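You operate a simulated robot arm through the tools that you are given. There is no shell and no other tool.

The job below is to be done with a simulated robot arm. You get a single attempt, and the scene is never put back.

Task
Pour 20 ml of clear liquid off the spun pink-band tube into the green-band beaker.
Fine: it stands in the spinner. Leave the pellet whole, stand the tube in the pocket of its colour and shut the lid again. Set down upright: what you pick out.

Only the result counts: the job must be done as asked and must still hold three seconds after the hand-in. Knocking over, shifting, dropping, spilling or breaking anything else fails it. Lids that push on must go on centred and level and be pressed home; caps that screw on are set level and turned clockwise until they are tight.

Robot
A 6-joint arm with a two-finger parallel gripper on a trunk, on a base that drives. Base frame: it is fixed to the floor where the robot stands at the start and does not move with it; the origin is under the middle of the robot, x ahead of it, y to its left, z up; the surface under the hand at the start is at about z = 0.85. Readings come in m, rad, newtons and seconds.
With the tool pointing down near the work surface it reaches from about 0.36 to 0.88 m from the robot's upright axis, wherever it stands. Its first joint turns from -2.007 to 2.007 rad. Places, roughly: spinner lid [0.6, 0.1, 1]; tube rack [0.8, -0.2, 0.9]. Payload 3.43 kg.
Tool frame: the origin (TCP) lies between the finger pads and is the grasp point; the fingertips stand 0.034 m ahead of it; z points along the fingers, y is the line along which they close. Largest opening 0.128 m; finger width 0.024, thickness 0.012; the body of the gripper, 0.048 by 0.13 m, starts 0.096 m behind the TCP.
Orientation is that of the tool frame in the base frame, as a unit quaternion [w, x, y, z]. With the fingers straight down and closing along the base's y, the tool's x points along the base's -x, its y along +y and its z along -z.

Tools
- The arm moves only by the tool play_rows. Its argument "targets" is a list of rows, each a list of 7 numbers: the gripper command, from -1 (shut) to 1 (fully open), values between in proportion, then the shift along the tool's x, y, z in m, then the turn, a rotation vector about the tool's x, y, z in rad. In form: [[grip, tx, ty, tz, ax, ay, az], ...]. A call has 1 to 20 rows; each row shifts and turns the commanded pose from where the row before left it, along the tool's axes as they then stand. A row lasts 0.2 s, in which the tool goes at most 0.05 m and 0.15 rad; a call with a longer step from one row to the next is refused whole, and so is a gripper value outside its range. A pose out of reach is approached as far as the arm can. The call stops where the force on the tool passes 40 N (or 10 N more than at its start, if that is more) or the arm is blocked; 0.2 s more then pass. The fingers move at their own pace (about 0.108 m/s each) and stop on an object; they squeeze with about 23 N. The grip force told is the motor's: it shows also when the fingers shut on nothing. Time passes only in rows, and 0.2 s behind the last, so rows that do not move let the fingers close. The reply holds the time, the measured pose of the TCP, the force on the tool along the base axes, the opening and the grip force, in the units named above and with some noise, with the torque about the TCP (base axes, N m) and any sound that the robot's microphone picked up.
- Cameras (640 x 400 px; columns grow to the right, rows downward): "scene" is now at [0.0334, 0.1832, 1.3585]; the picture's right is [-0.14, -0.99, 0.00], its down [-0.18, 0.03, -0.98] and it looks along [0.97, -0.13, -0.18] (base axes); focal length 214 px, centre (320, 200). "wrist" rides on the gripper at [0.076, -0.011, -0.16] in the tool frame; the picture's right is [0.15, 0.99, 0.00], its down [-0.88, 0.13, -0.46] and it looks along [-0.45, 0.07, 0.89] (tool axes); focal length 234 px, centre (320, 200). There is no depth. A picture from a camera that has moved, and an enlarged one, comes with that camera's place and axes in the base frame and with its lens.
- capture(camera): a new picture of that camera. It takes no simulated time.
- lift_body(by): slides the trunk up (or, below 0, down) by that many m; the arm and the scene camera ride with it, the base frame stays. It gives what a move gives, with no picture.
- steer(legs): drives the robot by 1 to 6 legs, each [ahead, turn to the left] in m and rad, along the robot's own axes; the way and the turn of a leg run together, so that a leg with both is an arc; at most 1.5 m and 3.142 rad a leg. The arm and the cameras ride along, it lands a little off, and it stops where it bumps. It gives what a move gives.
- head_to(pan, tilt): turns the head with the scene camera to pan (to the left, within 1.798 rad either way) and tilt (down, from -0.506 to 1.204), counted from straight ahead of the robot. It gives what a move gives.
- inspect(camera, box): a new picture of the part [left, top, right, bottom] of that camera's present view, enlarged. It takes no simulated time.
- sign_off(): hands the job in; it is judged then, once.

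Places have to be worked out from the pictures, the camera data and where the tool is seen. Open the gripper and draw the arm clear of the work before you hand the job in, unless the task says otherwise.

The tools are called after ">>>" by a JSON object that holds its "op" and its "data". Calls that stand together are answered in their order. play_rows: Moves the arm, as the interface text tells. Its arguments: {"type":"object","properties":{"targets":{"type":"array","items":{"type":"array","items":{"type":"number"}}}},"required":["targets"]} The other tools are called the same way: lift_body (by) slides the trunk up or down; steer (legs) drives the base; head_to (pan, tilt) turns the head that bears the scene camera; capture (camera) takes a picture; inspect (camera, box) takes an enlarged picture of a part of a camera's view; sign_off () hands the job in.

At the start:

```text
t: 0.0
ee_pos: [0.5006, -0.0168, 1.4487]
orientation: [0.0, 0.0, 1.0, 0.0]
wrist_force: [-0.1, -0.3, -0.8]
torque: [-0.01, 0.02, 0.01]
opening: 0.128
gripper_force: 0.1
trunk travel left (down, up): [-0.589, 0.201]
robot x, y, heading: [-0.0014, 0.0021, -0.004]
head pan, tilt: [-0.136, 0.187]
```

scene: 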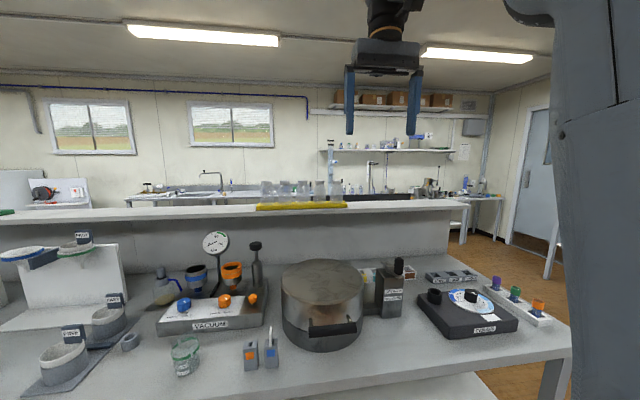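
wrist: 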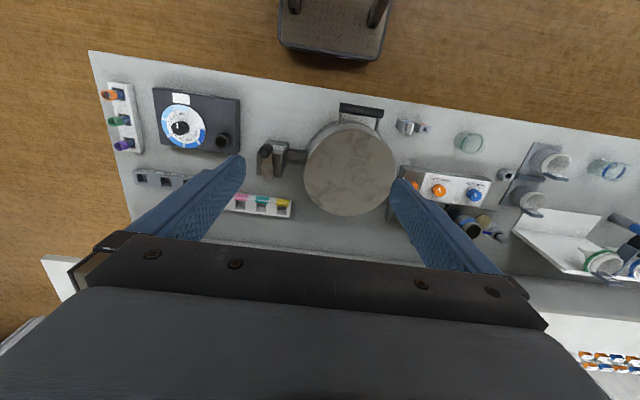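

I start by looking closer at the spinner, the beakers and the racks before moving anything.

>>> {"op": "inspect", "data": {"camera": "scene", "box": [240, 230, 440, 360]}}

>>> {"op": "inspect", "data": {"camera": "scene", "box": [0, 220, 200, 400]}}

>>> {"op": "inspect", "data": {"camera": "wrist", "box": [90, 60, 400, 260]}}

>>> {"op": "inspect", "data": {"camera": "wrist", "box": [380, 100, 640, 300]}}

>>> {"op": "inspect", "data": {"camera": "scene", "box": [400, 240, 580, 360]}}

```text
3.08 times, centred on (340, 295) of scene
camera zoom: at [0.0334, 0.1832, 1.3585], right [-0.14, -0.99, 0.0], down [-0.18, 0.03, -0.98], along [0.97, -0.13, -0.18], focal length 660 px, centre (258, -92)
```

zoom: 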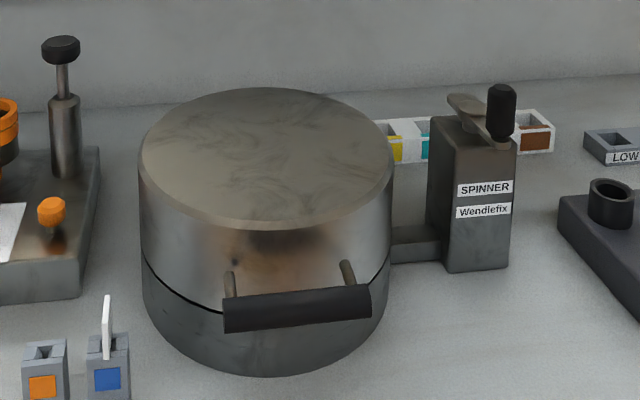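

```text
2.22 times, centred on (100, 310) of scene
camera zoom: at [0.0334, 0.1832, 1.3585], right [-0.14, -0.99, 0.0], down [-0.18, 0.03, -0.98], along [0.97, -0.13, -0.18], focal length 477 px, centre (809, -44)
```

zoom: 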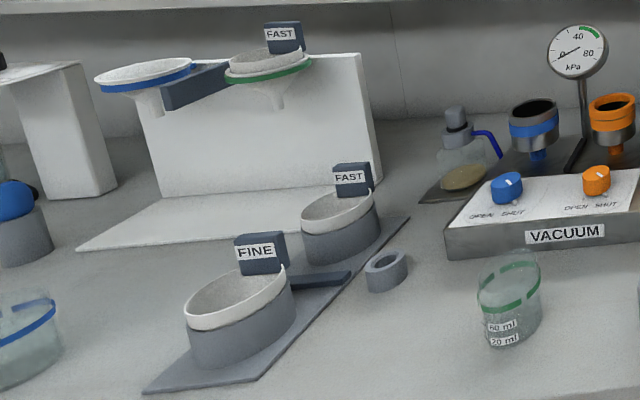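

```text
2.00 times, centred on (245, 160) of wrist
camera zoom: at [0.4236, -0.0259, 1.6087], right [-0.15, 0.99, 0.0], down [0.88, 0.13, 0.46], along [0.45, 0.07, -0.89], focal length 468 px, centre (470, 280)
```

zoom: 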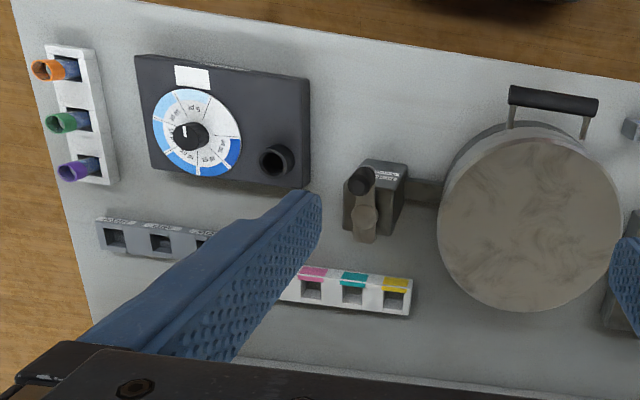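

```text
2.00 times, centred on (510, 200) of wrist
camera zoom: at [0.4236, -0.0259, 1.6087], right [-0.15, 0.99, 0.0], down [0.88, 0.13, 0.46], along [0.45, 0.07, -0.89], focal length 468 px, centre (-60, 200)
```

zoom: 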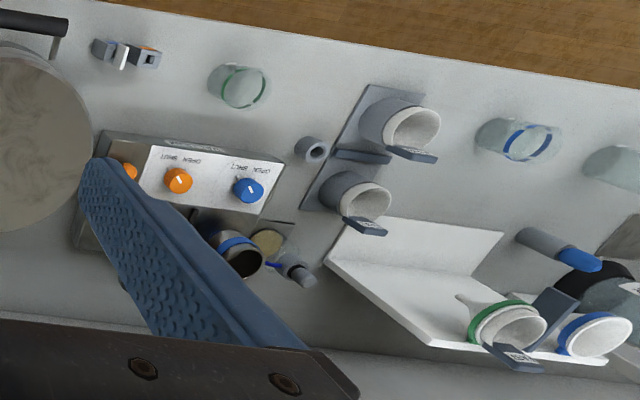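

```text
3.33 times, centred on (490, 300) of scene
camera zoom: at [0.0334, 0.1832, 1.3585], right [-0.14, -0.99, 0.0], down [-0.18, 0.03, -0.98], along [0.97, -0.13, -0.18], focal length 715 px, centre (-247, -133)
```

zoom: 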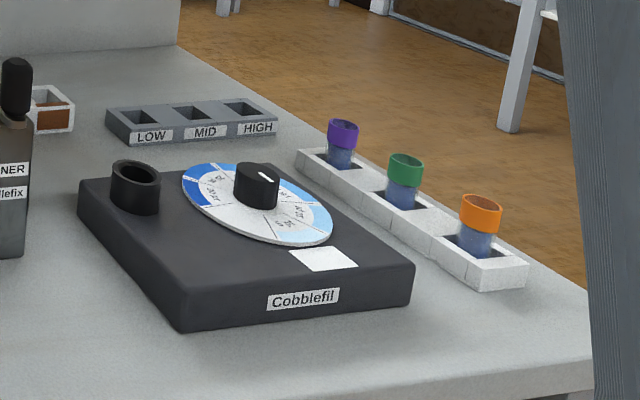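

I look closer at the spinner's latch box, the handle, and the beaker's marks.

>>> {"op": "inspect", "data": {"camera": "scene", "box": [150, 320, 230, 390]}}

>>> {"op": "inspect", "data": {"camera": "scene", "box": [350, 245, 430, 325]}}

>>> {"op": "inspect", "data": {"camera": "scene", "box": [225, 320, 300, 380]}}

>>> {"op": "inspect", "data": {"camera": "wrist", "box": [240, 90, 440, 220]}}

>>> {"op": "inspect", "data": {"camera": "wrist", "box": [200, 180, 320, 230]}}

```text
5.71 times, centred on (190, 355) of scene
camera zoom: at [0.0334, 0.1832, 1.3585], right [-0.14, -0.99, 0.0], down [-0.18, 0.03, -0.98], along [0.97, -0.13, -0.18], focal length 1226 px, centre (1063, -686)
```

zoom: 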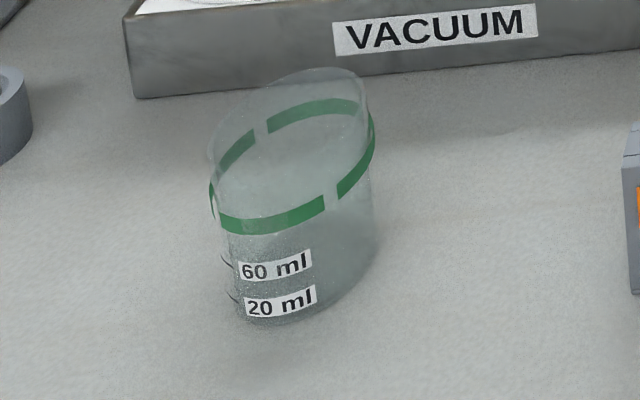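

```text
5.00 times, centred on (390, 285) of scene
camera zoom: at [0.0334, 0.1832, 1.3585], right [-0.14, -0.99, 0.0], down [-0.18, 0.03, -0.98], along [0.97, -0.13, -0.18], focal length 1072 px, centre (-30, -225)
```

zoom: 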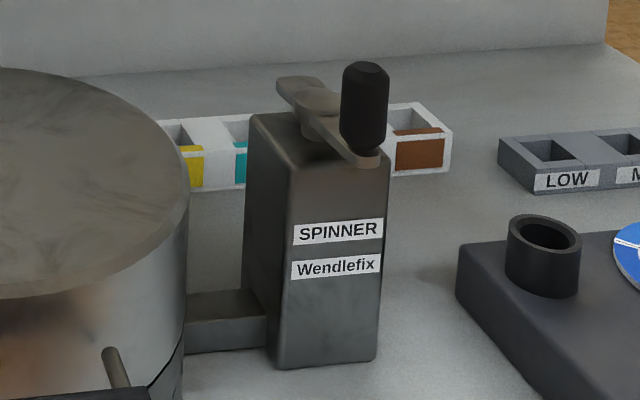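

```text
6.67 times, centred on (262, 350) of scene
camera zoom: at [0.0334, 0.1832, 1.3585], right [-0.14, -0.99, 0.0], down [-0.18, 0.03, -0.98], along [0.97, -0.13, -0.18], focal length 1430 px, centre (703, -800)
```

zoom: 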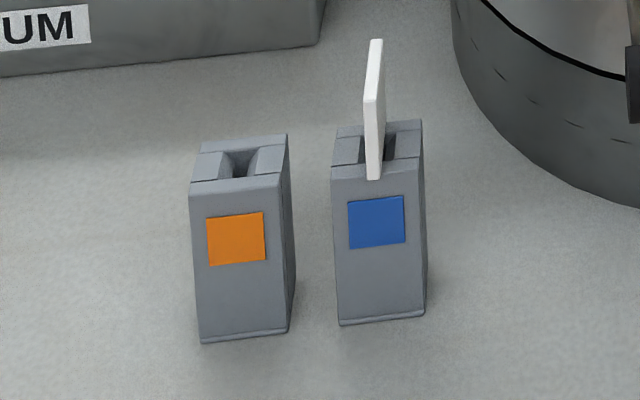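

```text
3.08 times, centred on (340, 155) of wrist
camera zoom: at [0.4236, -0.0259, 1.6087], right [-0.15, 0.99, 0.0], down [0.88, 0.13, 0.46], along [0.45, 0.07, -0.89], focal length 720 px, centre (258, 338)
```

zoom: 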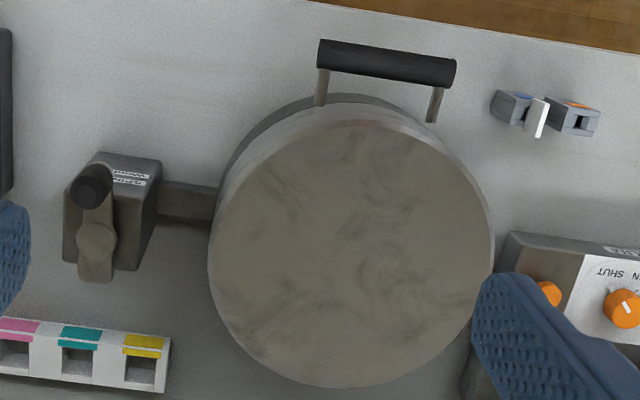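

```text
5.33 times, centred on (260, 205) of wrist
camera zoom: at [0.4236, -0.0259, 1.6087], right [-0.15, 0.99, 0.0], down [0.88, 0.13, 0.46], along [0.45, 0.07, -0.89], focal length 1249 px, centre (640, 173)
```

zoom: 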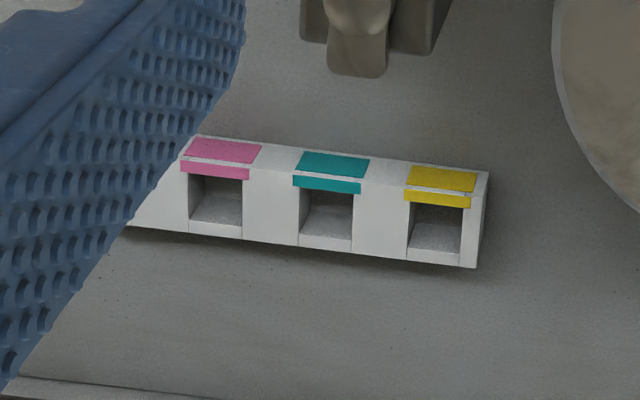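

The box on the right looks like a hand crank geared to the drum. I move the hand high to the left of the spinner and turn the wrist camera to look at the drum's side and back for a hinge.

>>> {"op": "play_rows", "data": {"targets": [[1, -0.02, 0.042, 0.012, 0, 0, 0], [1, -0.02, 0.042, 0.012, 0, 0, 0], [1, -0.02, 0.042, 0.012, 0, 0, 0], [1, -0.02, 0.042, 0.012, 0, 0, 0], [1, -0.02, 0.042, 0.012, 0, 0, 0], [1, -0.02, 0.042, 0.012, 0, 0, 0], [1, -0.02, 0.042, 0.012, 0, 0, 0], [1, -0.02, 0.042, 0.012, 0, 0, 0], [1, -0.02, 0.042, 0.012, 0, 0, 0], [1, -0.02, 0.042, 0.012, 0, 0, 0]]}}

>>> {"op": "play_rows", "data": {"targets": [[1, 0, 0, 0, 0, 0, 0.143], [1, 0, 0, 0, 0, 0, 0.143], [1, 0, 0, 0, 0, 0, 0.143], [1, 0, 0, 0, 0, 0, 0.143], [1, 0, 0, 0, 0, 0, 0.143], [1, 0, 0, 0, 0, 0, 0.143], [1, 0, 0, 0, 0, 0, 0.143], [1, 0, 0, 0, 0, 0, 0.143], [1, 0, 0, 0, 0, 0, 0.143], [1, 0, 0, 0, 0, 0, 0.143], [1, 0, 0, 0, 0, 0, 0.143]]}}

>>> {"op": "capture", "data": {"camera": "wrist"}}

>>> {"op": "capture", "data": {"camera": "scene"}}

```text
t: 2.2
ee_pos: [0.6497, 0.3751, 1.2868]
orientation: [0.0, 0.001, 1.0, 0.0]
wrist_force: [-0.3, -1.6, 0.0]
torque: [0.07, -0.03, 0.02]
opening: 0.1279
gripper_force: 0.0
out of reach, approached as far as the arm can: row 7, 8, 9, 10
trunk travel left (down, up): [-0.589, 0.201]
robot x, y, heading: [-0.0012, 0.0035, 0.002]
head pan, tilt: [-0.136, 0.187]
```

```text
t: 4.6
ee_pos: [0.6496, 0.3766, 1.2865]
orientation: [0.001, 0.709, 0.706, 0.002]
wrist_force: [0.4, 0.5, -0.4]
torque: [0.01, -0.01, 0.0]
opening: 0.1279
gripper_force: 0.1
trunk travel left (down, up): [-0.589, 0.201]
robot x, y, heading: [0.0002, -0.0006, 0.001]
head pan, tilt: [-0.136, 0.187]
```

```text
taken
camera wrist: at [0.638, 0.4526, 1.4473], right [0.99, 0.14, 0.0], down [0.13, -0.88, 0.46], along [0.07, -0.45, -0.89], focal length 234 px, centre (320, 200)
```

wrist: 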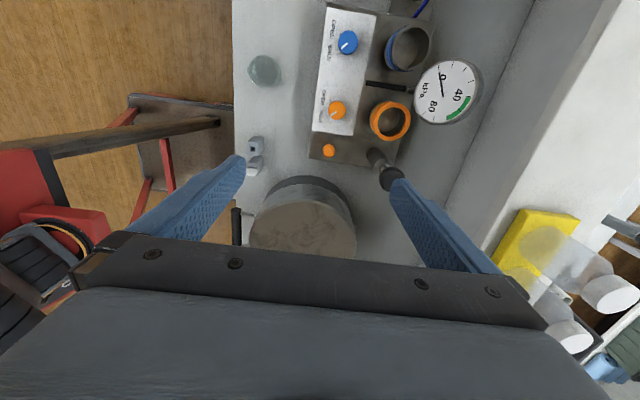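

```text
taken
camera scene: at [0.0334, 0.1833, 1.3585], right [-0.14, -0.99, 0.0], down [-0.18, 0.03, -0.98], along [0.97, -0.13, -0.18], focal length 214 px, centre (320, 200)
```

scene: 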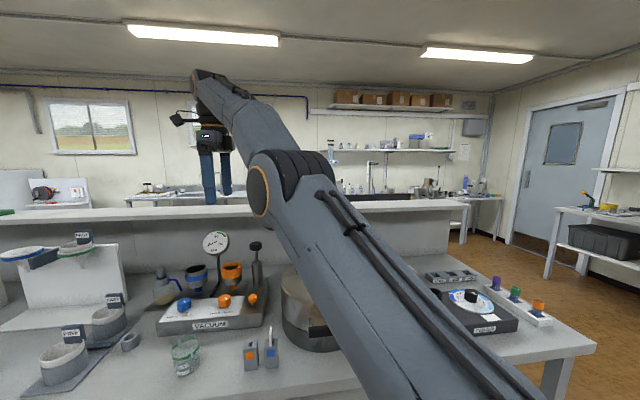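

I enlarge the drum in this view to look for a hinge at its back.

>>> {"op": "inspect", "data": {"camera": "wrist", "box": [210, 120, 410, 260]}}

```text
2.86 times, centred on (310, 190) of wrist
camera zoom: at [0.638, 0.4526, 1.4473], right [0.99, 0.14, 0.0], down [0.13, -0.88, 0.46], along [0.07, -0.45, -0.89], focal length 669 px, centre (349, 229)
```

zoom: 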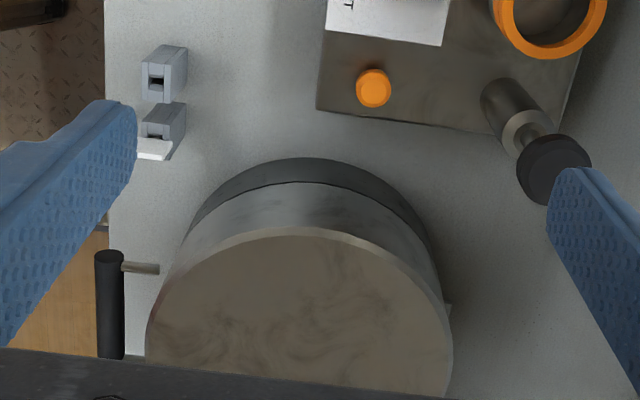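

I tilt the hand so that the wrist camera looks more level at the drum from its left side.

>>> {"op": "play_rows", "data": {"targets": [[1, 0, 0, 0, 0, -0.14, 0], [1, 0, 0, 0, 0, -0.14, 0], [1, 0, 0, 0, 0, -0.14, 0], [1, 0, 0, 0, 0, -0.14, 0]]}}

>>> {"op": "capture", "data": {"camera": "wrist"}}

```text
t: 5.6
ee_pos: [0.6056, 0.334, 1.2339]
orientation: [0.198, 0.68, 0.679, -0.194]
wrist_force: [-0.3, -0.2, -0.1]
torque: [-0.01, 0.01, -0.01]
opening: 0.1283
gripper_force: 0.0
out of reach, approached as far as the arm can: row 1, 2, 3, 4
trunk travel left (down, up): [-0.589, 0.201]
robot x, y, heading: [-0.0015, 0.0014, 0.002]
head pan, tilt: [-0.136, 0.187]
```

```text
taken
camera wrist: at [0.5925, 0.483, 1.3299], right [0.99, 0.12, -0.07], down [0.13, -0.5, 0.85], along [0.07, -0.85, -0.51], focal length 234 px, centre (320, 200)
```

wrist: 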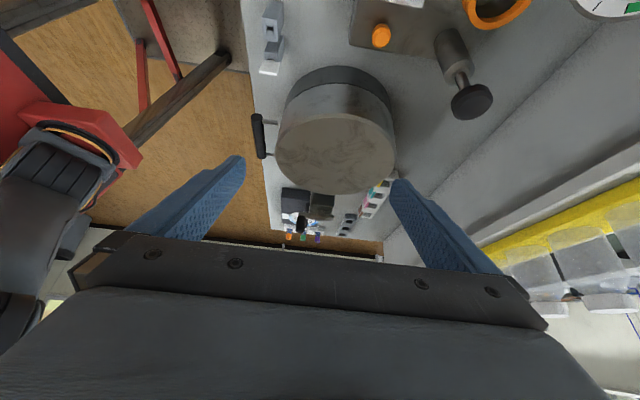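

>>> {"op": "inspect", "data": {"camera": "wrist", "box": [240, 50, 420, 240]}}

```text
2.11 times, centred on (330, 145) of wrist
camera zoom: at [0.5925, 0.483, 1.3299], right [0.99, 0.12, -0.07], down [0.13, -0.5, 0.85], along [0.07, -0.85, -0.51], focal length 493 px, centre (299, 316)
```

zoom: 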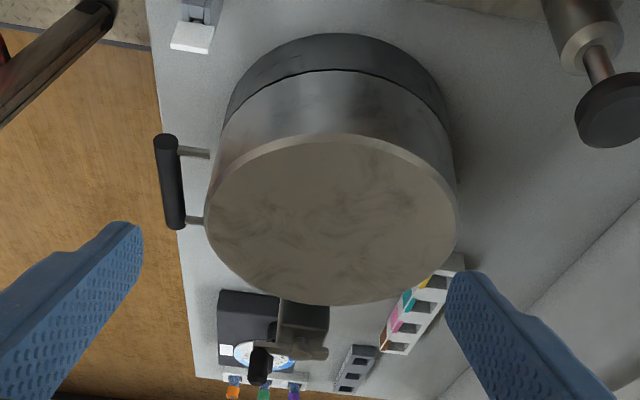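

The camera sees no clear hinge from this side, so I undo the tilt, turn the tool another quarter turn, and go over the drum's back so the camera looks towards the robot.

>>> {"op": "play_rows", "data": {"targets": [[1, 0, 0, 0, 0, 0.14, 0], [1, 0, 0, 0, 0, 0.14, 0], [1, 0, 0, 0, 0, 0.14, 0], [1, 0, 0, 0, 0, 0.14, 0], [1, 0, 0, 0, 0, 0, 0.143], [1, 0, 0, 0, 0, 0, 0.143], [1, 0, 0, 0, 0, 0, 0.143], [1, 0, 0, 0, 0, 0, 0.143], [1, 0, 0, 0, 0, 0, 0.143], [1, 0, 0, 0, 0, 0, 0.143], [1, 0, 0, 0, 0, 0, 0.143], [1, 0, 0, 0, 0, 0, 0.143], [1, 0, 0, 0, 0, 0, 0.143], [1, 0, 0, 0, 0, 0, 0.143], [1, 0, 0, 0, 0, 0, 0.139]]}}

```text
t: 8.8
ee_pos: [0.6064, 0.3322, 1.2345]
orientation: [-0.002, 0.944, 0.33, -0.001]
wrist_force: [-0.1, 0.1, 0.9]
torque: [0.02, 0.0, 0.01]
opening: 0.1282
gripper_force: 0.1
out of reach, approached as far as the arm can: row 11, 12, 13, 14, 15
trunk travel left (down, up): [-0.589, 0.201]
robot x, y, heading: [-0.0043, -0.0007, -0.004]
head pan, tilt: [-0.136, 0.187]
```

The wrist joint limits the turn at about 2.47 rad, which already looks mostly back towards the robot. I move over the drum's rear at z 1.2, above everything there.

>>> {"op": "play_rows", "data": {"targets": [[1, -0.0054, 0.0452, 0.0057, 0, 0, 0], [1, -0.0054, 0.0452, 0.0057, 0, 0, 0], [1, -0.0054, 0.0452, 0.0057, 0, 0, 0], [1, -0.0054, 0.0452, 0.0057, 0, 0, 0], [1, -0.0054, 0.0452, 0.0057, 0, 0, 0], [1, -0.0054, 0.0452, 0.0057, 0, 0, 0]]}}

>>> {"op": "capture", "data": {"camera": "wrist"}}

```text
t: 10.2
ee_pos: [0.7506, 0.1016, 1.1997]
orientation: [-0.001, 0.944, 0.33, 0.001]
wrist_force: [0.3, 1.0, 0.4]
torque: [-0.08, -0.01, -0.01]
opening: 0.128
gripper_force: 0.0
trunk travel left (down, up): [-0.589, 0.201]
robot x, y, heading: [0.0006, -0.0018, -0.0]
head pan, tilt: [-0.136, 0.187]
```

```text
taken
camera wrist: at [0.8009, 0.1581, 1.3603], right [0.73, -0.68, 0.0], down [-0.61, -0.65, 0.45], along [-0.31, -0.33, -0.89], focal length 234 px, centre (320, 200)
```

wrist: 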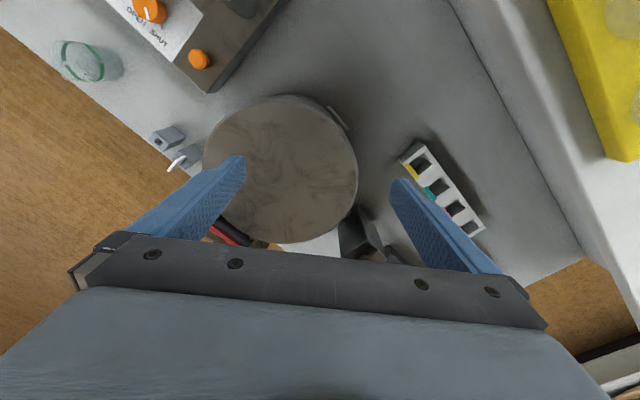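

I see a small bar on the drum's rear edge; I enlarge it.

>>> {"op": "inspect", "data": {"camera": "wrist", "box": [280, 80, 400, 190]}}

>>> {"op": "inspect", "data": {"camera": "wrist", "box": [380, 120, 500, 250]}}

```text
3.64 times, centred on (340, 135) of wrist
camera zoom: at [0.8009, 0.1581, 1.3603], right [0.73, -0.68, 0.0], down [-0.61, -0.65, 0.45], along [-0.31, -0.33, -0.89], focal length 852 px, centre (247, 436)
```

zoom: 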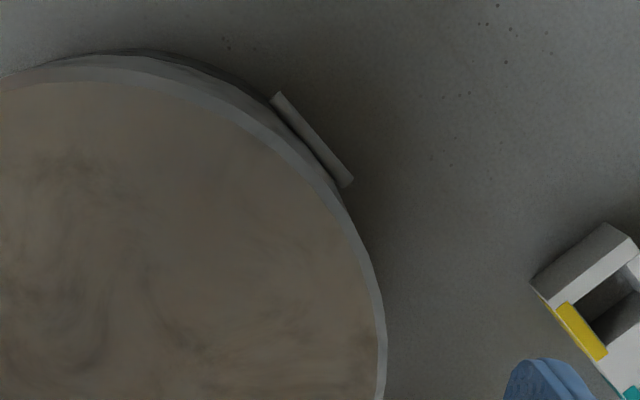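

```text
3.08 times, centred on (440, 185) of wrist
camera zoom: at [0.8009, 0.1581, 1.3603], right [0.73, -0.68, 0.0], down [-0.61, -0.65, 0.45], along [-0.31, -0.33, -0.89], focal length 720 px, centre (-49, 246)
```

zoom: 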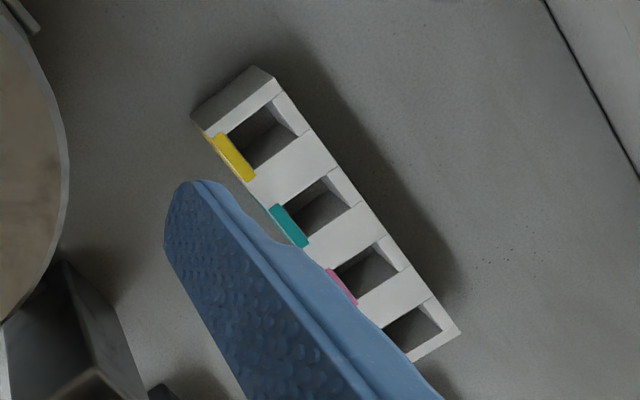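

The bar at the rear is a hinge at about x 0.78, so the lid swings up and back by the front handle, which I place at about (0.476, 0.095, 0.956) running along y. I raise the trunk for reach up high, then turn the tool so the fingers close along x and go over the handle.

>>> {"op": "lift_body", "data": {"by": 0.19}}

>>> {"op": "play_rows", "data": {"targets": [[1, 0, 0, 0, 0, 0, -0.1495], [1, 0, 0, 0, 0, 0, -0.1495], [1, 0, 0, 0, 0, 0, -0.1495], [1, 0, 0, 0, 0, 0, -0.1495], [1, 0, 0, 0, 0, 0, -0.1495], [1, 0, 0, 0, 0, 0, -0.1495], [1, 0, -0.0457, 0.03, 0, 0, 0], [1, 0, -0.0457, 0.02, 0, 0, 0], [1, 0, -0.0457, 0.02, 0, 0, 0], [1, 0, -0.0457, 0.02, 0, 0, 0], [1, 0, -0.0457, 0.02, 0, 0, 0], [1, 0, -0.0457, 0.02, 0, 0, 0]]}}

>>> {"op": "capture", "data": {"camera": "wrist"}}

>>> {"op": "capture", "data": {"camera": "scene"}}

```text
t: 12.3
ee_pos: [0.7497, 0.1004, 1.388]
orientation: [-0.002, 0.944, 0.329, -0.001]
wrist_force: [0.2, 0.2, 1.3]
torque: [0.02, 0.0, -0.03]
opening: 0.1279
gripper_force: 0.0
trunk travel left (down, up): [-0.779, 0.011]
robot x, y, heading: [0.0005, -0.0005, -0.004]
head pan, tilt: [-0.136, 0.187]
```

```text
refused: row 7 steps farther than a row can; nothing moved
```

```text
taken
camera wrist: at [0.8005, 0.1576, 1.5491], right [0.73, -0.68, 0.0], down [-0.61, -0.65, 0.46], along [-0.31, -0.33, -0.89], focal length 234 px, centre (320, 200)
```

wrist: 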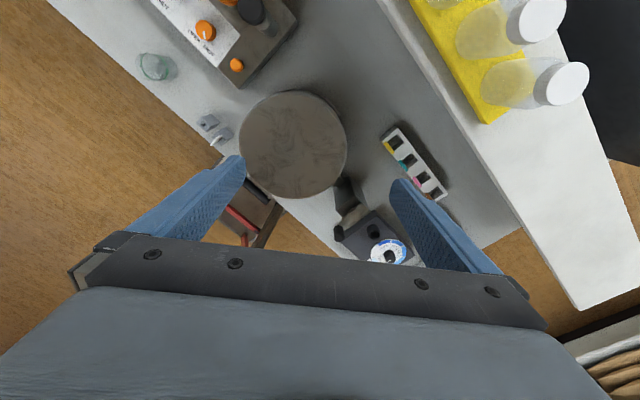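

```text
taken
camera scene: at [-0.0194, 0.1832, 1.5485], right [-0.14, -0.99, 0.0], down [-0.18, 0.03, -0.98], along [0.97, -0.13, -0.18], focal length 214 px, centre (320, 200)
```

scene: 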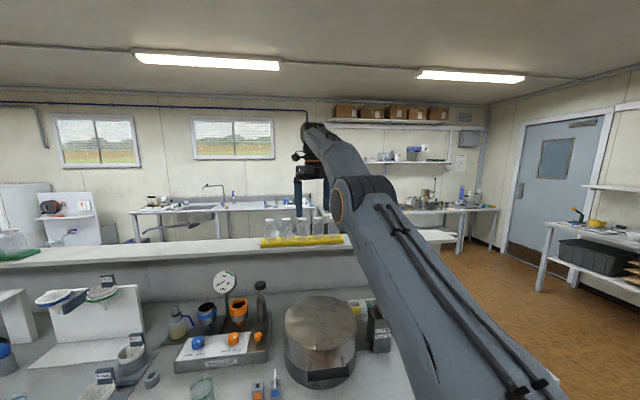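

The refused step was too long, so I split it finer: turn to the handle orientation, then move above the handle at z 1.25.

>>> {"op": "play_rows", "data": {"targets": [[1, 0, 0, 0, 0, 0, -0.149], [1, 0, 0, 0, 0, 0, -0.149], [1, 0, 0, 0, 0, 0, -0.149], [1, 0, 0, 0, 0, 0, -0.149], [1, 0, 0, 0, 0, 0, -0.149], [1, 0, 0, 0, 0, 0, -0.149], [1, -0.0007, -0.0391, 0.0197, 0, 0, 0], [1, -0.0007, -0.0391, 0.0197, 0, 0, 0], [1, -0.0007, -0.0391, 0.0197, 0, 0, 0], [1, -0.0007, -0.0391, 0.0197, 0, 0, 0], [1, -0.0007, -0.0391, 0.0197, 0, 0, 0], [1, -0.0007, -0.0391, 0.0197, 0, 0, 0], [1, -0.0007, -0.0391, 0.0197, 0, 0, 0]]}}

>>> {"op": "capture", "data": {"camera": "wrist"}}

>>> {"op": "capture", "data": {"camera": "scene"}}

```text
t: 15.1
ee_pos: [0.4757, 0.0972, 1.2503]
orientation: [-0.002, 0.708, 0.706, 0.0]
wrist_force: [0.0, 0.5, -0.2]
torque: [0.0, 0.01, 0.0]
opening: 0.128
gripper_force: 0.0
trunk travel left (down, up): [-0.779, 0.011]
robot x, y, heading: [-0.0024, -0.0033, 0.002]
head pan, tilt: [-0.136, 0.187]
```

```text
taken
camera wrist: at [0.4632, 0.1744, 1.4118], right [0.99, 0.14, 0.0], down [0.13, -0.88, 0.45], along [0.06, -0.45, -0.89], focal length 234 px, centre (320, 200)
```

wrist: 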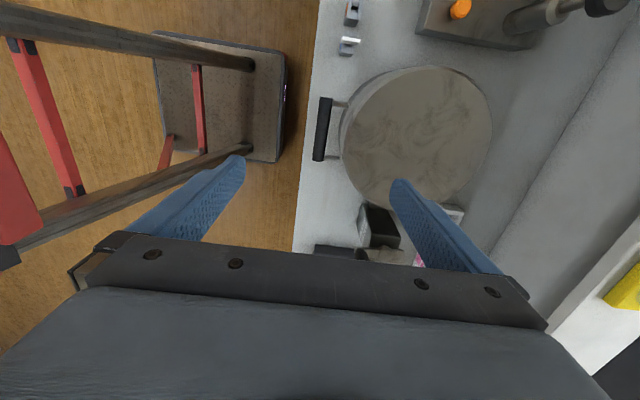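

```text
taken
camera scene: at [-0.0191, 0.1832, 1.5485], right [-0.14, -0.99, 0.0], down [-0.18, 0.03, -0.98], along [0.97, -0.13, -0.19], focal length 214 px, centre (320, 200)
```

scene: 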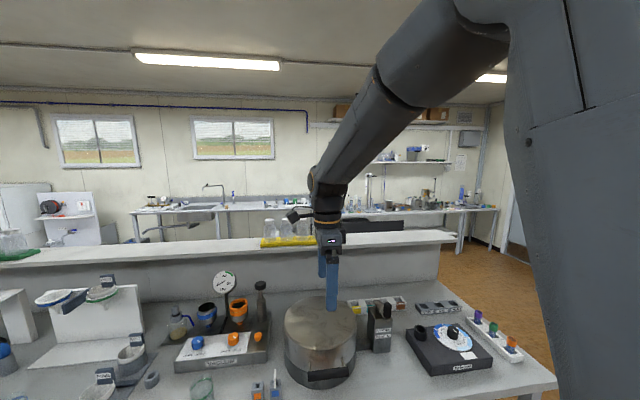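

The handle projects to (0.475, 0.095), as before. I narrow the fingers to about 46 mm and come down to z 1.08, above the lid's top, to check the gap.

>>> {"op": "play_rows", "data": {"targets": [[-0.28, 0, 0, 0.0425, 0, 0, 0], [-0.28, 0, 0, 0.0425, 0, 0, 0], [-0.28, 0, 0, 0.0425, 0, 0, 0], [-0.28, 0, 0, 0.0425, 0, 0, 0], [-0.28, 0, 0, 0, 0, 0, 0]]}}

>>> {"op": "capture", "data": {"camera": "wrist"}}

>>> {"op": "inspect", "data": {"camera": "scene", "box": [260, 270, 380, 400]}}

```text
t: 16.3
ee_pos: [0.4763, 0.0985, 1.0809]
orientation: [-0.002, 0.709, 0.705, 0.001]
wrist_force: [-0.7, 0.2, 0.7]
torque: [0.01, 0.0, -0.01]
opening: 0.0463
gripper_force: 0.1
trunk travel left (down, up): [-0.779, 0.011]
robot x, y, heading: [-0.0014, 0.001, 0.0]
head pan, tilt: [-0.136, 0.187]
```

```text
taken
camera wrist: at [0.4633, 0.1754, 1.2414], right [0.99, 0.14, 0.0], down [0.13, -0.88, 0.45], along [0.06, -0.45, -0.89], focal length 234 px, centre (320, 200)
```

wrist: 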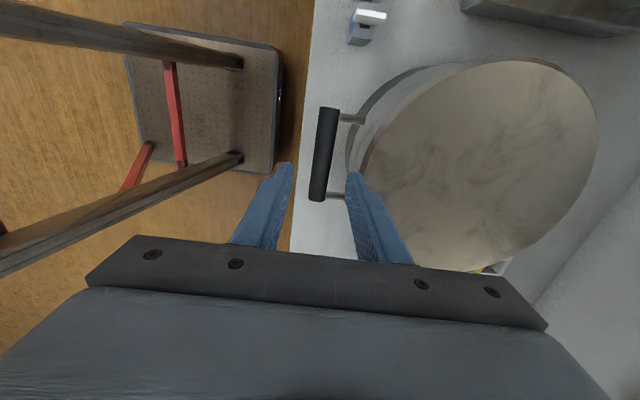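

```text
3.08 times, centred on (320, 335) of scene
camera zoom: at [-0.0193, 0.1833, 1.5485], right [-0.14, -0.99, 0.0], down [-0.18, 0.03, -0.98], along [0.97, -0.13, -0.19], focal length 660 px, centre (320, -215)
```

zoom: 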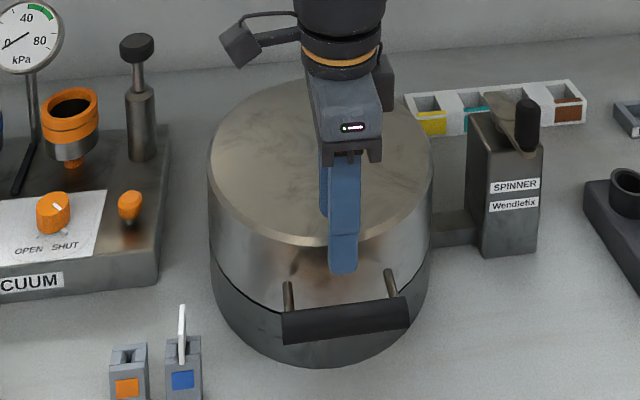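

The handle's centre is at about (0.476, 0.096, 0.953) with a 30 mm gap behind it. I come down to tips just above the bar, then check.

>>> {"op": "play_rows", "data": {"targets": [[-0.33, 0, 0, 0.037, 0, 0, 0], [-0.33, 0, 0, 0.037, 0, 0, 0], [-0.33, 0, 0, 0, 0, 0, 0]]}}

>>> {"op": "inspect", "data": {"camera": "wrist", "box": [220, 80, 420, 280]}}

>>> {"op": "inspect", "data": {"camera": "scene", "box": [260, 290, 380, 400]}}

```text
t: 17.1
ee_pos: [0.476, 0.0988, 1.0076]
orientation: [-0.002, 0.708, 0.706, 0.001]
wrist_force: [0.6, 0.4, 0.7]
torque: [0.01, -0.01, 0.01]
opening: 0.043
gripper_force: 0.1
trunk travel left (down, up): [-0.779, 0.011]
robot x, y, heading: [0.0032, 0.0003, -0.002]
head pan, tilt: [-0.136, 0.187]
```

```text
2.00 times, centred on (320, 180) of wrist
camera zoom: at [0.4627, 0.1756, 1.168], right [0.99, 0.14, 0.0], down [0.13, -0.88, 0.45], along [0.06, -0.45, -0.89], focal length 468 px, centre (320, 240)
```

zoom: 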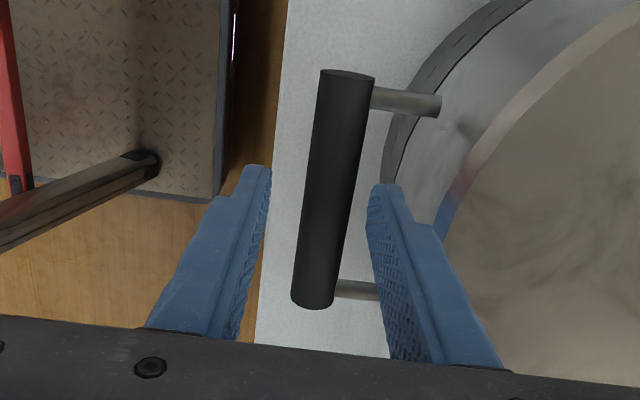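

```text
3.64 times, centred on (320, 345) of scene
camera zoom: at [-0.0194, 0.1833, 1.5485], right [-0.14, -0.99, 0.0], down [-0.18, 0.03, -0.98], along [0.97, -0.13, -0.19], focal length 780 px, centre (320, -327)
```

zoom: 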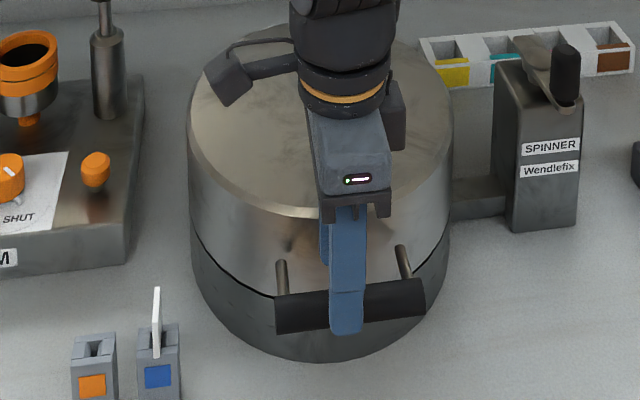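

The fingers straddle the bar with the inner one in the gap. I lower 42 mm so the pads bracket the bar, then close.

>>> {"op": "play_rows", "data": {"targets": [[-0.33, 0, 0, 0.014, 0, 0, 0], [-0.33, 0, 0, 0.014, 0, 0, 0], [-0.33, 0, 0, 0.014, 0, 0, 0], [-0.33, 0, 0, 0, 0, 0, 0], [-1, 0, 0, 0, 0, 0, 0], [-1, 0, 0, 0, 0, 0, 0], [-1, 0, 0, 0, 0, 0, 0]]}}

>>> {"op": "inspect", "data": {"camera": "wrist", "box": [220, 80, 420, 280]}}

```text
t: 18.7
ee_pos: [0.4788, 0.0981, 0.9662]
orientation: [0.0, 0.709, 0.705, 0.002]
wrist_force: [35.3, -3.5, -4.1]
torque: [-0.09, -0.7, 0.3]
opening: 0.0236
gripper_force: 44.9
trunk travel left (down, up): [-0.779, 0.011]
robot x, y, heading: [-0.0006, 0.0022, 0.003]
head pan, tilt: [-0.136, 0.187]
```

```text
2.00 times, centred on (320, 180) of wrist
camera zoom: at [0.467, 0.1747, 1.1267], right [0.99, 0.14, 0.0], down [0.12, -0.88, 0.45], along [0.07, -0.45, -0.89], focal length 468 px, centre (320, 240)
```

zoom: 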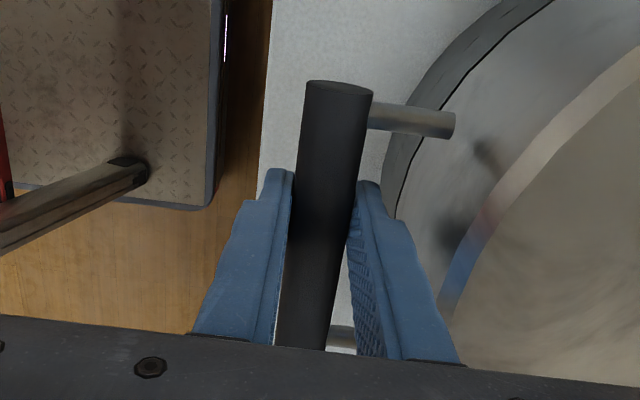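

The grip holds the bar (24 mm), but 35 N along x shows the bar sits about 3 mm farther ahead than commanded. I shift 3 mm along x to relax that.

>>> {"op": "play_rows", "data": {"targets": [[-1, 0, 0.0028, 0, 0, 0, 0], [-1, 0, 0, 0, 0, 0, 0]]}}

```text
t: 19.3
ee_pos: [0.4799, 0.0985, 0.9649]
orientation: [-0.001, 0.709, 0.706, 0.001]
wrist_force: [26.5, -1.4, 3.7]
torque: [0.1, -0.31, 0.24]
opening: 0.0236
gripper_force: 45.2
trunk travel left (down, up): [-0.779, 0.011]
robot x, y, heading: [0.0003, -0.0047, -0.003]
head pan, tilt: [-0.136, 0.187]
```

Still 26 N, so I move ahead a bit more in small steps.

>>> {"op": "play_rows", "data": {"targets": [[-1, 0, 0.003, 0, 0, 0, 0], [-1, 0, 0, 0, 0, 0, 0]]}}

>>> {"op": "play_rows", "data": {"targets": [[-1, 0, 0.003, 0, 0, 0, 0], [-1, 0, 0, 0, 0, 0, 0]]}}

```text
t: 19.9
ee_pos: [0.48, 0.0989, 0.9653]
orientation: [-0.001, 0.709, 0.706, 0.0]
wrist_force: [10.4, 2.8, 12.6]
torque: [0.17, 0.02, 0.17]
opening: 0.0237
gripper_force: 45.3
trunk travel left (down, up): [-0.779, 0.011]
robot x, y, heading: [-0.0005, 0.0006, -0.007]
head pan, tilt: [-0.136, 0.187]
```

```text
t: 20.5
ee_pos: [0.4794, 0.0989, 0.9648]
orientation: [-0.003, 0.709, 0.706, -0.002]
wrist_force: [-14.9, 8.1, 17.6]
torque: [0.17, 0.5, 0.19]
opening: 0.0235
gripper_force: 44.9
trunk travel left (down, up): [-0.779, 0.011]
robot x, y, heading: [-0.0013, -0.0015, 0.002]
head pan, tilt: [-0.136, 0.187]
```

Now the x force has crossed zero, so I back off 1 mm and start lifting along the hinge arc (hinge about x 0.782, z 0.925), a few degrees first, watching the forces.

>>> {"op": "play_rows", "data": {"targets": [[-1, 0, -0.001, -0.002, 0, 0, 0], [-1, 0, 0.0005, -0.012, 0, 0, 0], [-1, 0, 0.0026, -0.013, 0, 0, 0], [-1, 0, 0, 0, 0, 0, 0]]}}

>>> {"op": "inspect", "data": {"camera": "scene", "box": [260, 270, 380, 400]}}

```text
t: 21.5
ee_pos: [0.4845, 0.0985, 0.9926]
orientation: [-0.001, 0.709, 0.706, 0.0]
wrist_force: [-16.0, 8.2, 1.5]
torque: [0.04, 0.41, 0.3]
opening: 0.0238
gripper_force: 45.1
trunk travel left (down, up): [-0.779, 0.011]
robot x, y, heading: [0.0015, 0.0021, -0.001]
head pan, tilt: [-0.136, 0.187]
```

```text
3.08 times, centred on (320, 335) of scene
camera zoom: at [-0.0204, 0.1838, 1.5484], right [-0.14, -0.99, 0.0], down [-0.18, 0.02, -0.98], along [0.97, -0.13, -0.18], focal length 660 px, centre (320, -215)
```

zoom: 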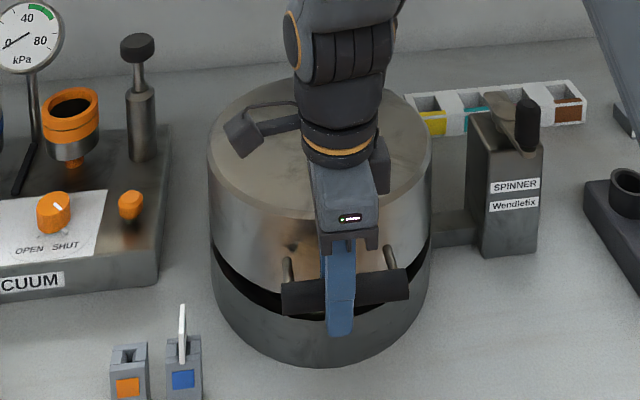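

The lid is opening on its hinge with modest forces. I go on along the arc to about 20 degrees, trimming the x and y commands a little to relieve the side loads.

>>> {"op": "play_rows", "data": {"targets": [[-1, 0.001, 0.0008, -0.013, 0, 0, 0], [-1, 0.0005, 0.0033, -0.0129, 0, 0, 0], [-1, 0, 0.0037, -0.0127, 0, 0, 0], [-1, 0, 0.0043, -0.0125, 0, 0, 0], [-1, 0, 0.0049, -0.0124, 0, 0, 0], [-1, 0, 0.0055, -0.0121, 0, 0, 0], [-1, 0, 0, 0, 0, 0, 0]]}}

>>> {"op": "inspect", "data": {"camera": "scene", "box": [260, 250, 380, 400]}}

```text
t: 23.1
ee_pos: [0.5112, 0.098, 1.0668]
orientation: [-0.001, 0.709, 0.705, 0.001]
wrist_force: [14.3, -13.3, -10.4]
torque: [-0.46, -0.09, 0.39]
opening: 0.0236
gripper_force: 45.0
trunk travel left (down, up): [-0.779, 0.011]
robot x, y, heading: [0.0059, 0.0034, -0.0]
head pan, tilt: [-0.136, 0.187]
```

```text
2.67 times, centred on (320, 325) of scene
camera zoom: at [-0.0181, 0.1825, 1.5486], right [-0.14, -0.99, 0.0], down [-0.18, 0.03, -0.98], along [0.97, -0.13, -0.19], focal length 572 px, centre (320, -133)
```

zoom: 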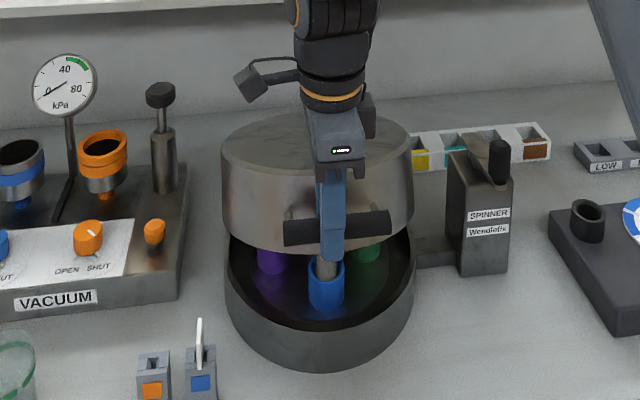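

The lid is at about 20 degrees; coloured buckets in the rotor come into view. The path fits a hinge at about (0.781, 0.915), so I carry on along that refined arc to 40 degrees with small trims.

>>> {"op": "play_rows", "data": {"targets": [[-1, -0.0008, 0.0092, -0.0117, 0, 0, 0], [-1, -0.0007, 0.007, -0.0113, 0, 0, 0], [-1, 0, 0.0072, -0.0112, 0, 0, 0], [-1, 0, 0.0079, -0.0107, 0, 0, 0], [-1, 0, 0.0081, -0.0104, 0, 0, 0], [-1, 0, 0.0088, -0.01, 0, 0, 0], [-1, 0, 0.0091, -0.0097, 0, 0, 0], [-1, 0, 0.0096, -0.0092, 0, 0, 0], [-1, 0, 0, 0, 0, 0, 0]]}}

>>> {"op": "inspect", "data": {"camera": "scene", "box": [240, 220, 400, 380]}}

```text
t: 25.2
ee_pos: [0.5724, 0.0982, 1.1541]
orientation: [-0.002, 0.707, 0.707, 0.001]
wrist_force: [-15.1, -1.1, 15.2]
torque: [0.02, 0.31, 0.18]
opening: 0.0237
gripper_force: 44.8
trunk travel left (down, up): [-0.779, 0.011]
robot x, y, heading: [-0.0022, 0.0009, 0.001]
head pan, tilt: [-0.136, 0.187]
stopped in row 9: the force on the tool passed its limit at 40 N (the readings are from after the stop); the commanded pose is now the measured one
```

```text
2.50 times, centred on (320, 300) of scene
camera zoom: at [-0.0215, 0.1831, 1.5484], right [-0.13, -0.99, 0.0], down [-0.18, 0.03, -0.98], along [0.97, -0.13, -0.18], focal length 536 px, centre (320, -50)
```

zoom: 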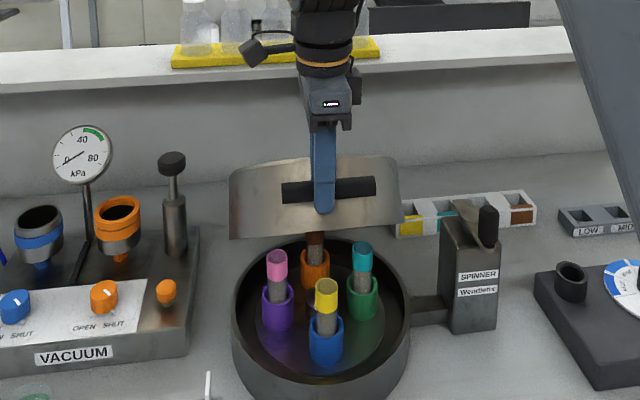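

The open lid shows the rotor: the pink-band tube stands in the purple bucket (left), yellow in blue, teal in green, brown in orange. The stop came from a small radius mismatch; I hold a moment to read the settled force.

>>> {"op": "play_rows", "data": {"targets": [[-1, 0, 0, 0, 0, 0, 0], [-1, 0, 0, 0, 0, 0, 0]]}}

>>> {"op": "inspect", "data": {"camera": "wrist", "box": [200, 60, 440, 280]}}

```text
t: 25.8
ee_pos: [0.5733, 0.0984, 1.1541]
orientation: [-0.001, 0.709, 0.705, 0.002]
wrist_force: [-21.4, 0.1, 20.3]
torque: [-0.11, 0.57, 0.29]
opening: 0.0234
gripper_force: 44.4
trunk travel left (down, up): [-0.779, 0.011]
robot x, y, heading: [-0.0028, -0.0013, 0.001]
head pan, tilt: [-0.136, 0.187]
```

```text
1.82 times, centred on (320, 170) of wrist
camera zoom: at [0.5608, 0.1748, 1.3151], right [0.99, 0.14, 0.0], down [0.13, -0.88, 0.45], along [0.06, -0.45, -0.89], focal length 426 px, centre (320, 254)
```

zoom: 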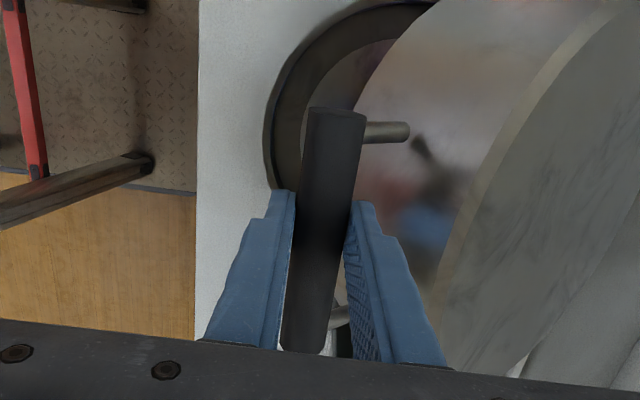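

The residual load is purely radial (pushing the tool away from the hinge), so I move 3 mm outward each way.

>>> {"op": "play_rows", "data": {"targets": [[-1, 0, -0.003, -0.003, 0, 0, 0], [-1, 0, 0, 0, 0, 0, 0]]}}

```text
t: 26.4
ee_pos: [0.5729, 0.0984, 1.1548]
orientation: [-0.001, 0.709, 0.705, 0.002]
wrist_force: [4.9, 3.6, -13.9]
torque: [0.19, 0.43, 0.27]
opening: 0.0235
gripper_force: 44.5
trunk travel left (down, up): [-0.779, 0.011]
robot x, y, heading: [-0.0009, -0.0005, 0.004]
head pan, tilt: [-0.136, 0.187]
```

Forces are small again. I continue along the tangent in short steps and check.

>>> {"op": "play_rows", "data": {"targets": [[-1, 0, 0.0087, -0.0082, 0, 0, 0], [-1, 0, 0.009, -0.0079, 0, 0, 0], [-1, 0, 0.0093, -0.0076, 0, 0, 0], [-1, 0, 0.0096, -0.0072, 0, 0, 0], [-1, 0, 0, 0, 0, 0, 0]]}}

```text
t: 27.6
ee_pos: [0.6094, 0.0985, 1.1852]
orientation: [-0.003, 0.708, 0.706, 0.001]
wrist_force: [12.4, 5.5, -26.2]
torque: [0.17, 0.23, 0.25]
opening: 0.0235
gripper_force: 45.4
trunk travel left (down, up): [-0.779, 0.011]
robot x, y, heading: [0.0012, -0.0048, 0.001]
head pan, tilt: [-0.136, 0.187]
```

The measured points fit a circle about (0.787, 0.931) of radius 0.31 for the TCP. I relieve the 2.5 mm radial error and follow this arc to about 69 degrees of lid angle.

>>> {"op": "play_rows", "data": {"targets": [[-1, 0, 0.0125, -0.0056, 0, 0, 0], [-1, 0, 0.01165, -0.0068, 0, 0, 0], [-1, 0, 0.0118, -0.0067, 0, 0, 0], [-1, 0, 0.0121, -0.0058, 0, 0, 0], [-1, 0, 0, 0, 0, 0, 0]]}}

>>> {"op": "play_rows", "data": {"targets": [[-1, 0, 0.0123, -0.0056, 0, 0, 0], [-1, 0, 0.0126, -0.0047, 0, 0, 0], [-1, 0, 0.0128, -0.0045, 0, 0, 0], [-1, 0, 0.013, -0.0037, 0, 0, 0], [-1, 0, 0, 0, 0, 0, 0]]}}

```text
t: 28.8
ee_pos: [0.6561, 0.0975, 1.2118]
orientation: [-0.001, 0.708, 0.706, 0.002]
wrist_force: [-8.8, 5.8, 14.2]
torque: [0.1, 0.4, 0.31]
opening: 0.0235
gripper_force: 44.7
trunk travel left (down, up): [-0.779, 0.011]
robot x, y, heading: [0.0008, -0.0012, -0.002]
head pan, tilt: [-0.136, 0.187]
```

```text
t: 30.0
ee_pos: [0.7067, 0.0983, 1.2302]
orientation: [-0.001, 0.708, 0.706, 0.001]
wrist_force: [-2.7, 8.6, 1.8]
torque: [0.18, 0.29, 0.18]
opening: 0.0235
gripper_force: 45.0
trunk travel left (down, up): [-0.779, 0.011]
robot x, y, heading: [-0.0023, 0.0018, 0.005]
head pan, tilt: [-0.136, 0.187]
```

On track with low forces. I continue to about 84 degrees of lid angle.

>>> {"op": "play_rows", "data": {"targets": [[-1, 0, 0.0131, -0.0035, 0, 0, 0], [-1, 0, 0.0133, -0.0023, 0, 0, 0], [-1, 0, 0.0133, -0.0023, 0, 0, 0], [-1, 0, 0.0134, -0.0012, 0, 0, 0], [-1, 0, 0.0135, -0.0009, 0, 0, 0], [-1, 0, 0.0135, -0.0003, 0, 0, 0], [-1, 0, 0, 0, 0, 0, 0]]}}

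>>> {"op": "capture", "data": {"camera": "scene"}}

```text
t: 31.6
ee_pos: [0.7879, 0.0977, 1.2405]
orientation: [-0.001, 0.708, 0.706, 0.002]
wrist_force: [1.0, 10.0, 2.5]
torque: [0.24, -0.2, 0.35]
opening: 0.0237
gripper_force: 45.2
trunk travel left (down, up): [-0.779, 0.011]
robot x, y, heading: [0.0016, 0.0048, -0.001]
head pan, tilt: [-0.136, 0.187]
```

```text
taken
camera scene: at [-0.0196, 0.1841, 1.5484], right [-0.14, -0.99, 0.0], down [-0.18, 0.02, -0.98], along [0.97, -0.13, -0.18], focal length 214 px, centre (320, 200)
```

scene: 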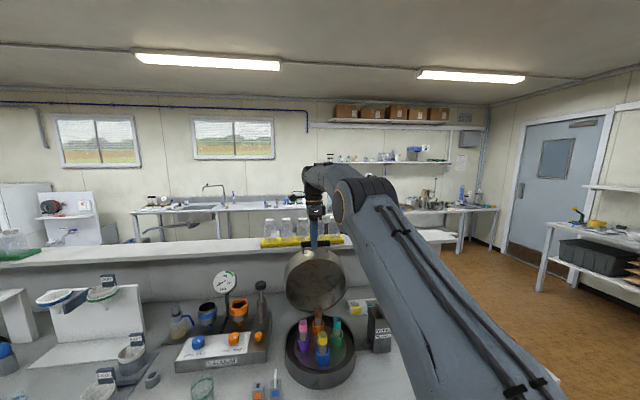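

The lid is nearly upright. I push on in four more steps to bring it past vertical, watching for a stop.

>>> {"op": "play_rows", "data": {"targets": [[-1, 0.0005, 0.0135, 0.0003, 0, 0, 0], [-1, 0.0005, 0.0135, 0.0009, 0, 0, 0], [-1, 0, 0.0134, 0.0012, 0, 0, 0], [-1, 0, 0.0133, 0.0023, 0, 0, 0], [-1, 0, 0, 0, 0, 0, 0]]}}

```text
t: 32.6
ee_pos: [0.8118, 0.0985, 1.2388]
orientation: [0.003, 0.707, 0.707, 0.006]
wrist_force: [1.2, 2.3, 5.4]
torque: [-0.01, 0.16, 0.06]
opening: 0.0236
gripper_force: 45.4
out of reach, approached as far as the arm can: row 2, 3, 4
trunk travel left (down, up): [-0.779, 0.011]
robot x, y, heading: [-0.004, -0.0004, 0.003]
head pan, tilt: [-0.136, 0.187]
stopped in row 4: the force on the tool passed its limit at 49 N (the readings are from after the stop); the commanded pose is now the measured one
```

The arm is at its reach limit with the lid at about 88 degrees, where its mass should already be behind the hinge. I open the fingers only partly, keeping the bar caged between them, and see which way the lid leans.

>>> {"op": "play_rows", "data": {"targets": [[-0.35, 0, 0, 0, 0, 0, 0], [-0.35, 0, 0, 0, 0, 0, 0], [-0.1, 0, 0, 0, 0, 0, 0], [-0.1, 0, 0, 0, 0, 0, 0], [-0.1, 0, 0, 0, 0, 0, 0]]}}

>>> {"op": "inspect", "data": {"camera": "wrist", "box": [200, 60, 440, 280]}}

>>> {"op": "inspect", "data": {"camera": "scene", "box": [250, 180, 400, 390]}}

```text
t: 33.8
ee_pos: [0.8126, 0.0983, 1.237]
orientation: [0.002, 0.707, 0.707, 0.005]
wrist_force: [-0.3, -0.1, 0.0]
torque: [0.01, 0.03, 0.0]
opening: 0.0574
gripper_force: 0.2
trunk travel left (down, up): [-0.779, 0.011]
robot x, y, heading: [-0.0021, 0.0015, 0.004]
head pan, tilt: [-0.136, 0.187]
```

```text
1.82 times, centred on (320, 170) of wrist
camera zoom: at [0.7977, 0.1733, 1.3984], right [0.99, 0.14, 0.01], down [0.12, -0.88, 0.45], along [0.08, -0.45, -0.89], focal length 426 px, centre (320, 254)
```

zoom: 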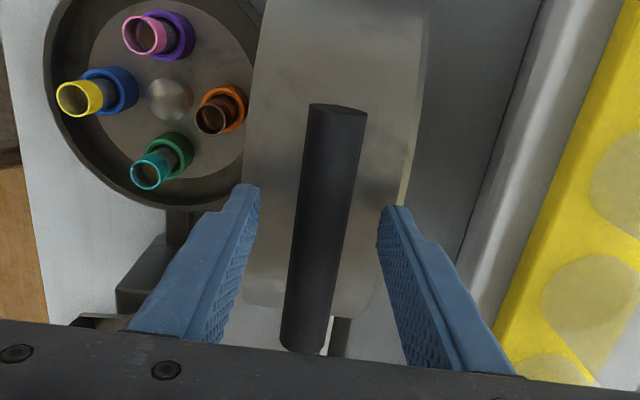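

```text
1.90 times, centred on (325, 285) of scene
camera zoom: at [-0.0198, 0.1834, 1.5485], right [-0.13, -0.99, 0.0], down [-0.18, 0.02, -0.98], along [0.97, -0.13, -0.18], focal length 408 px, centre (310, 38)
```

zoom: 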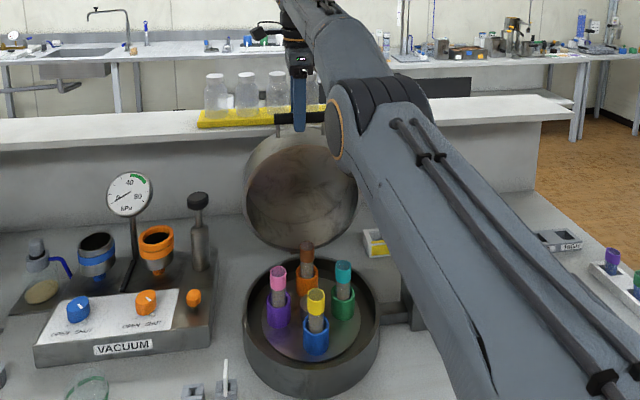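

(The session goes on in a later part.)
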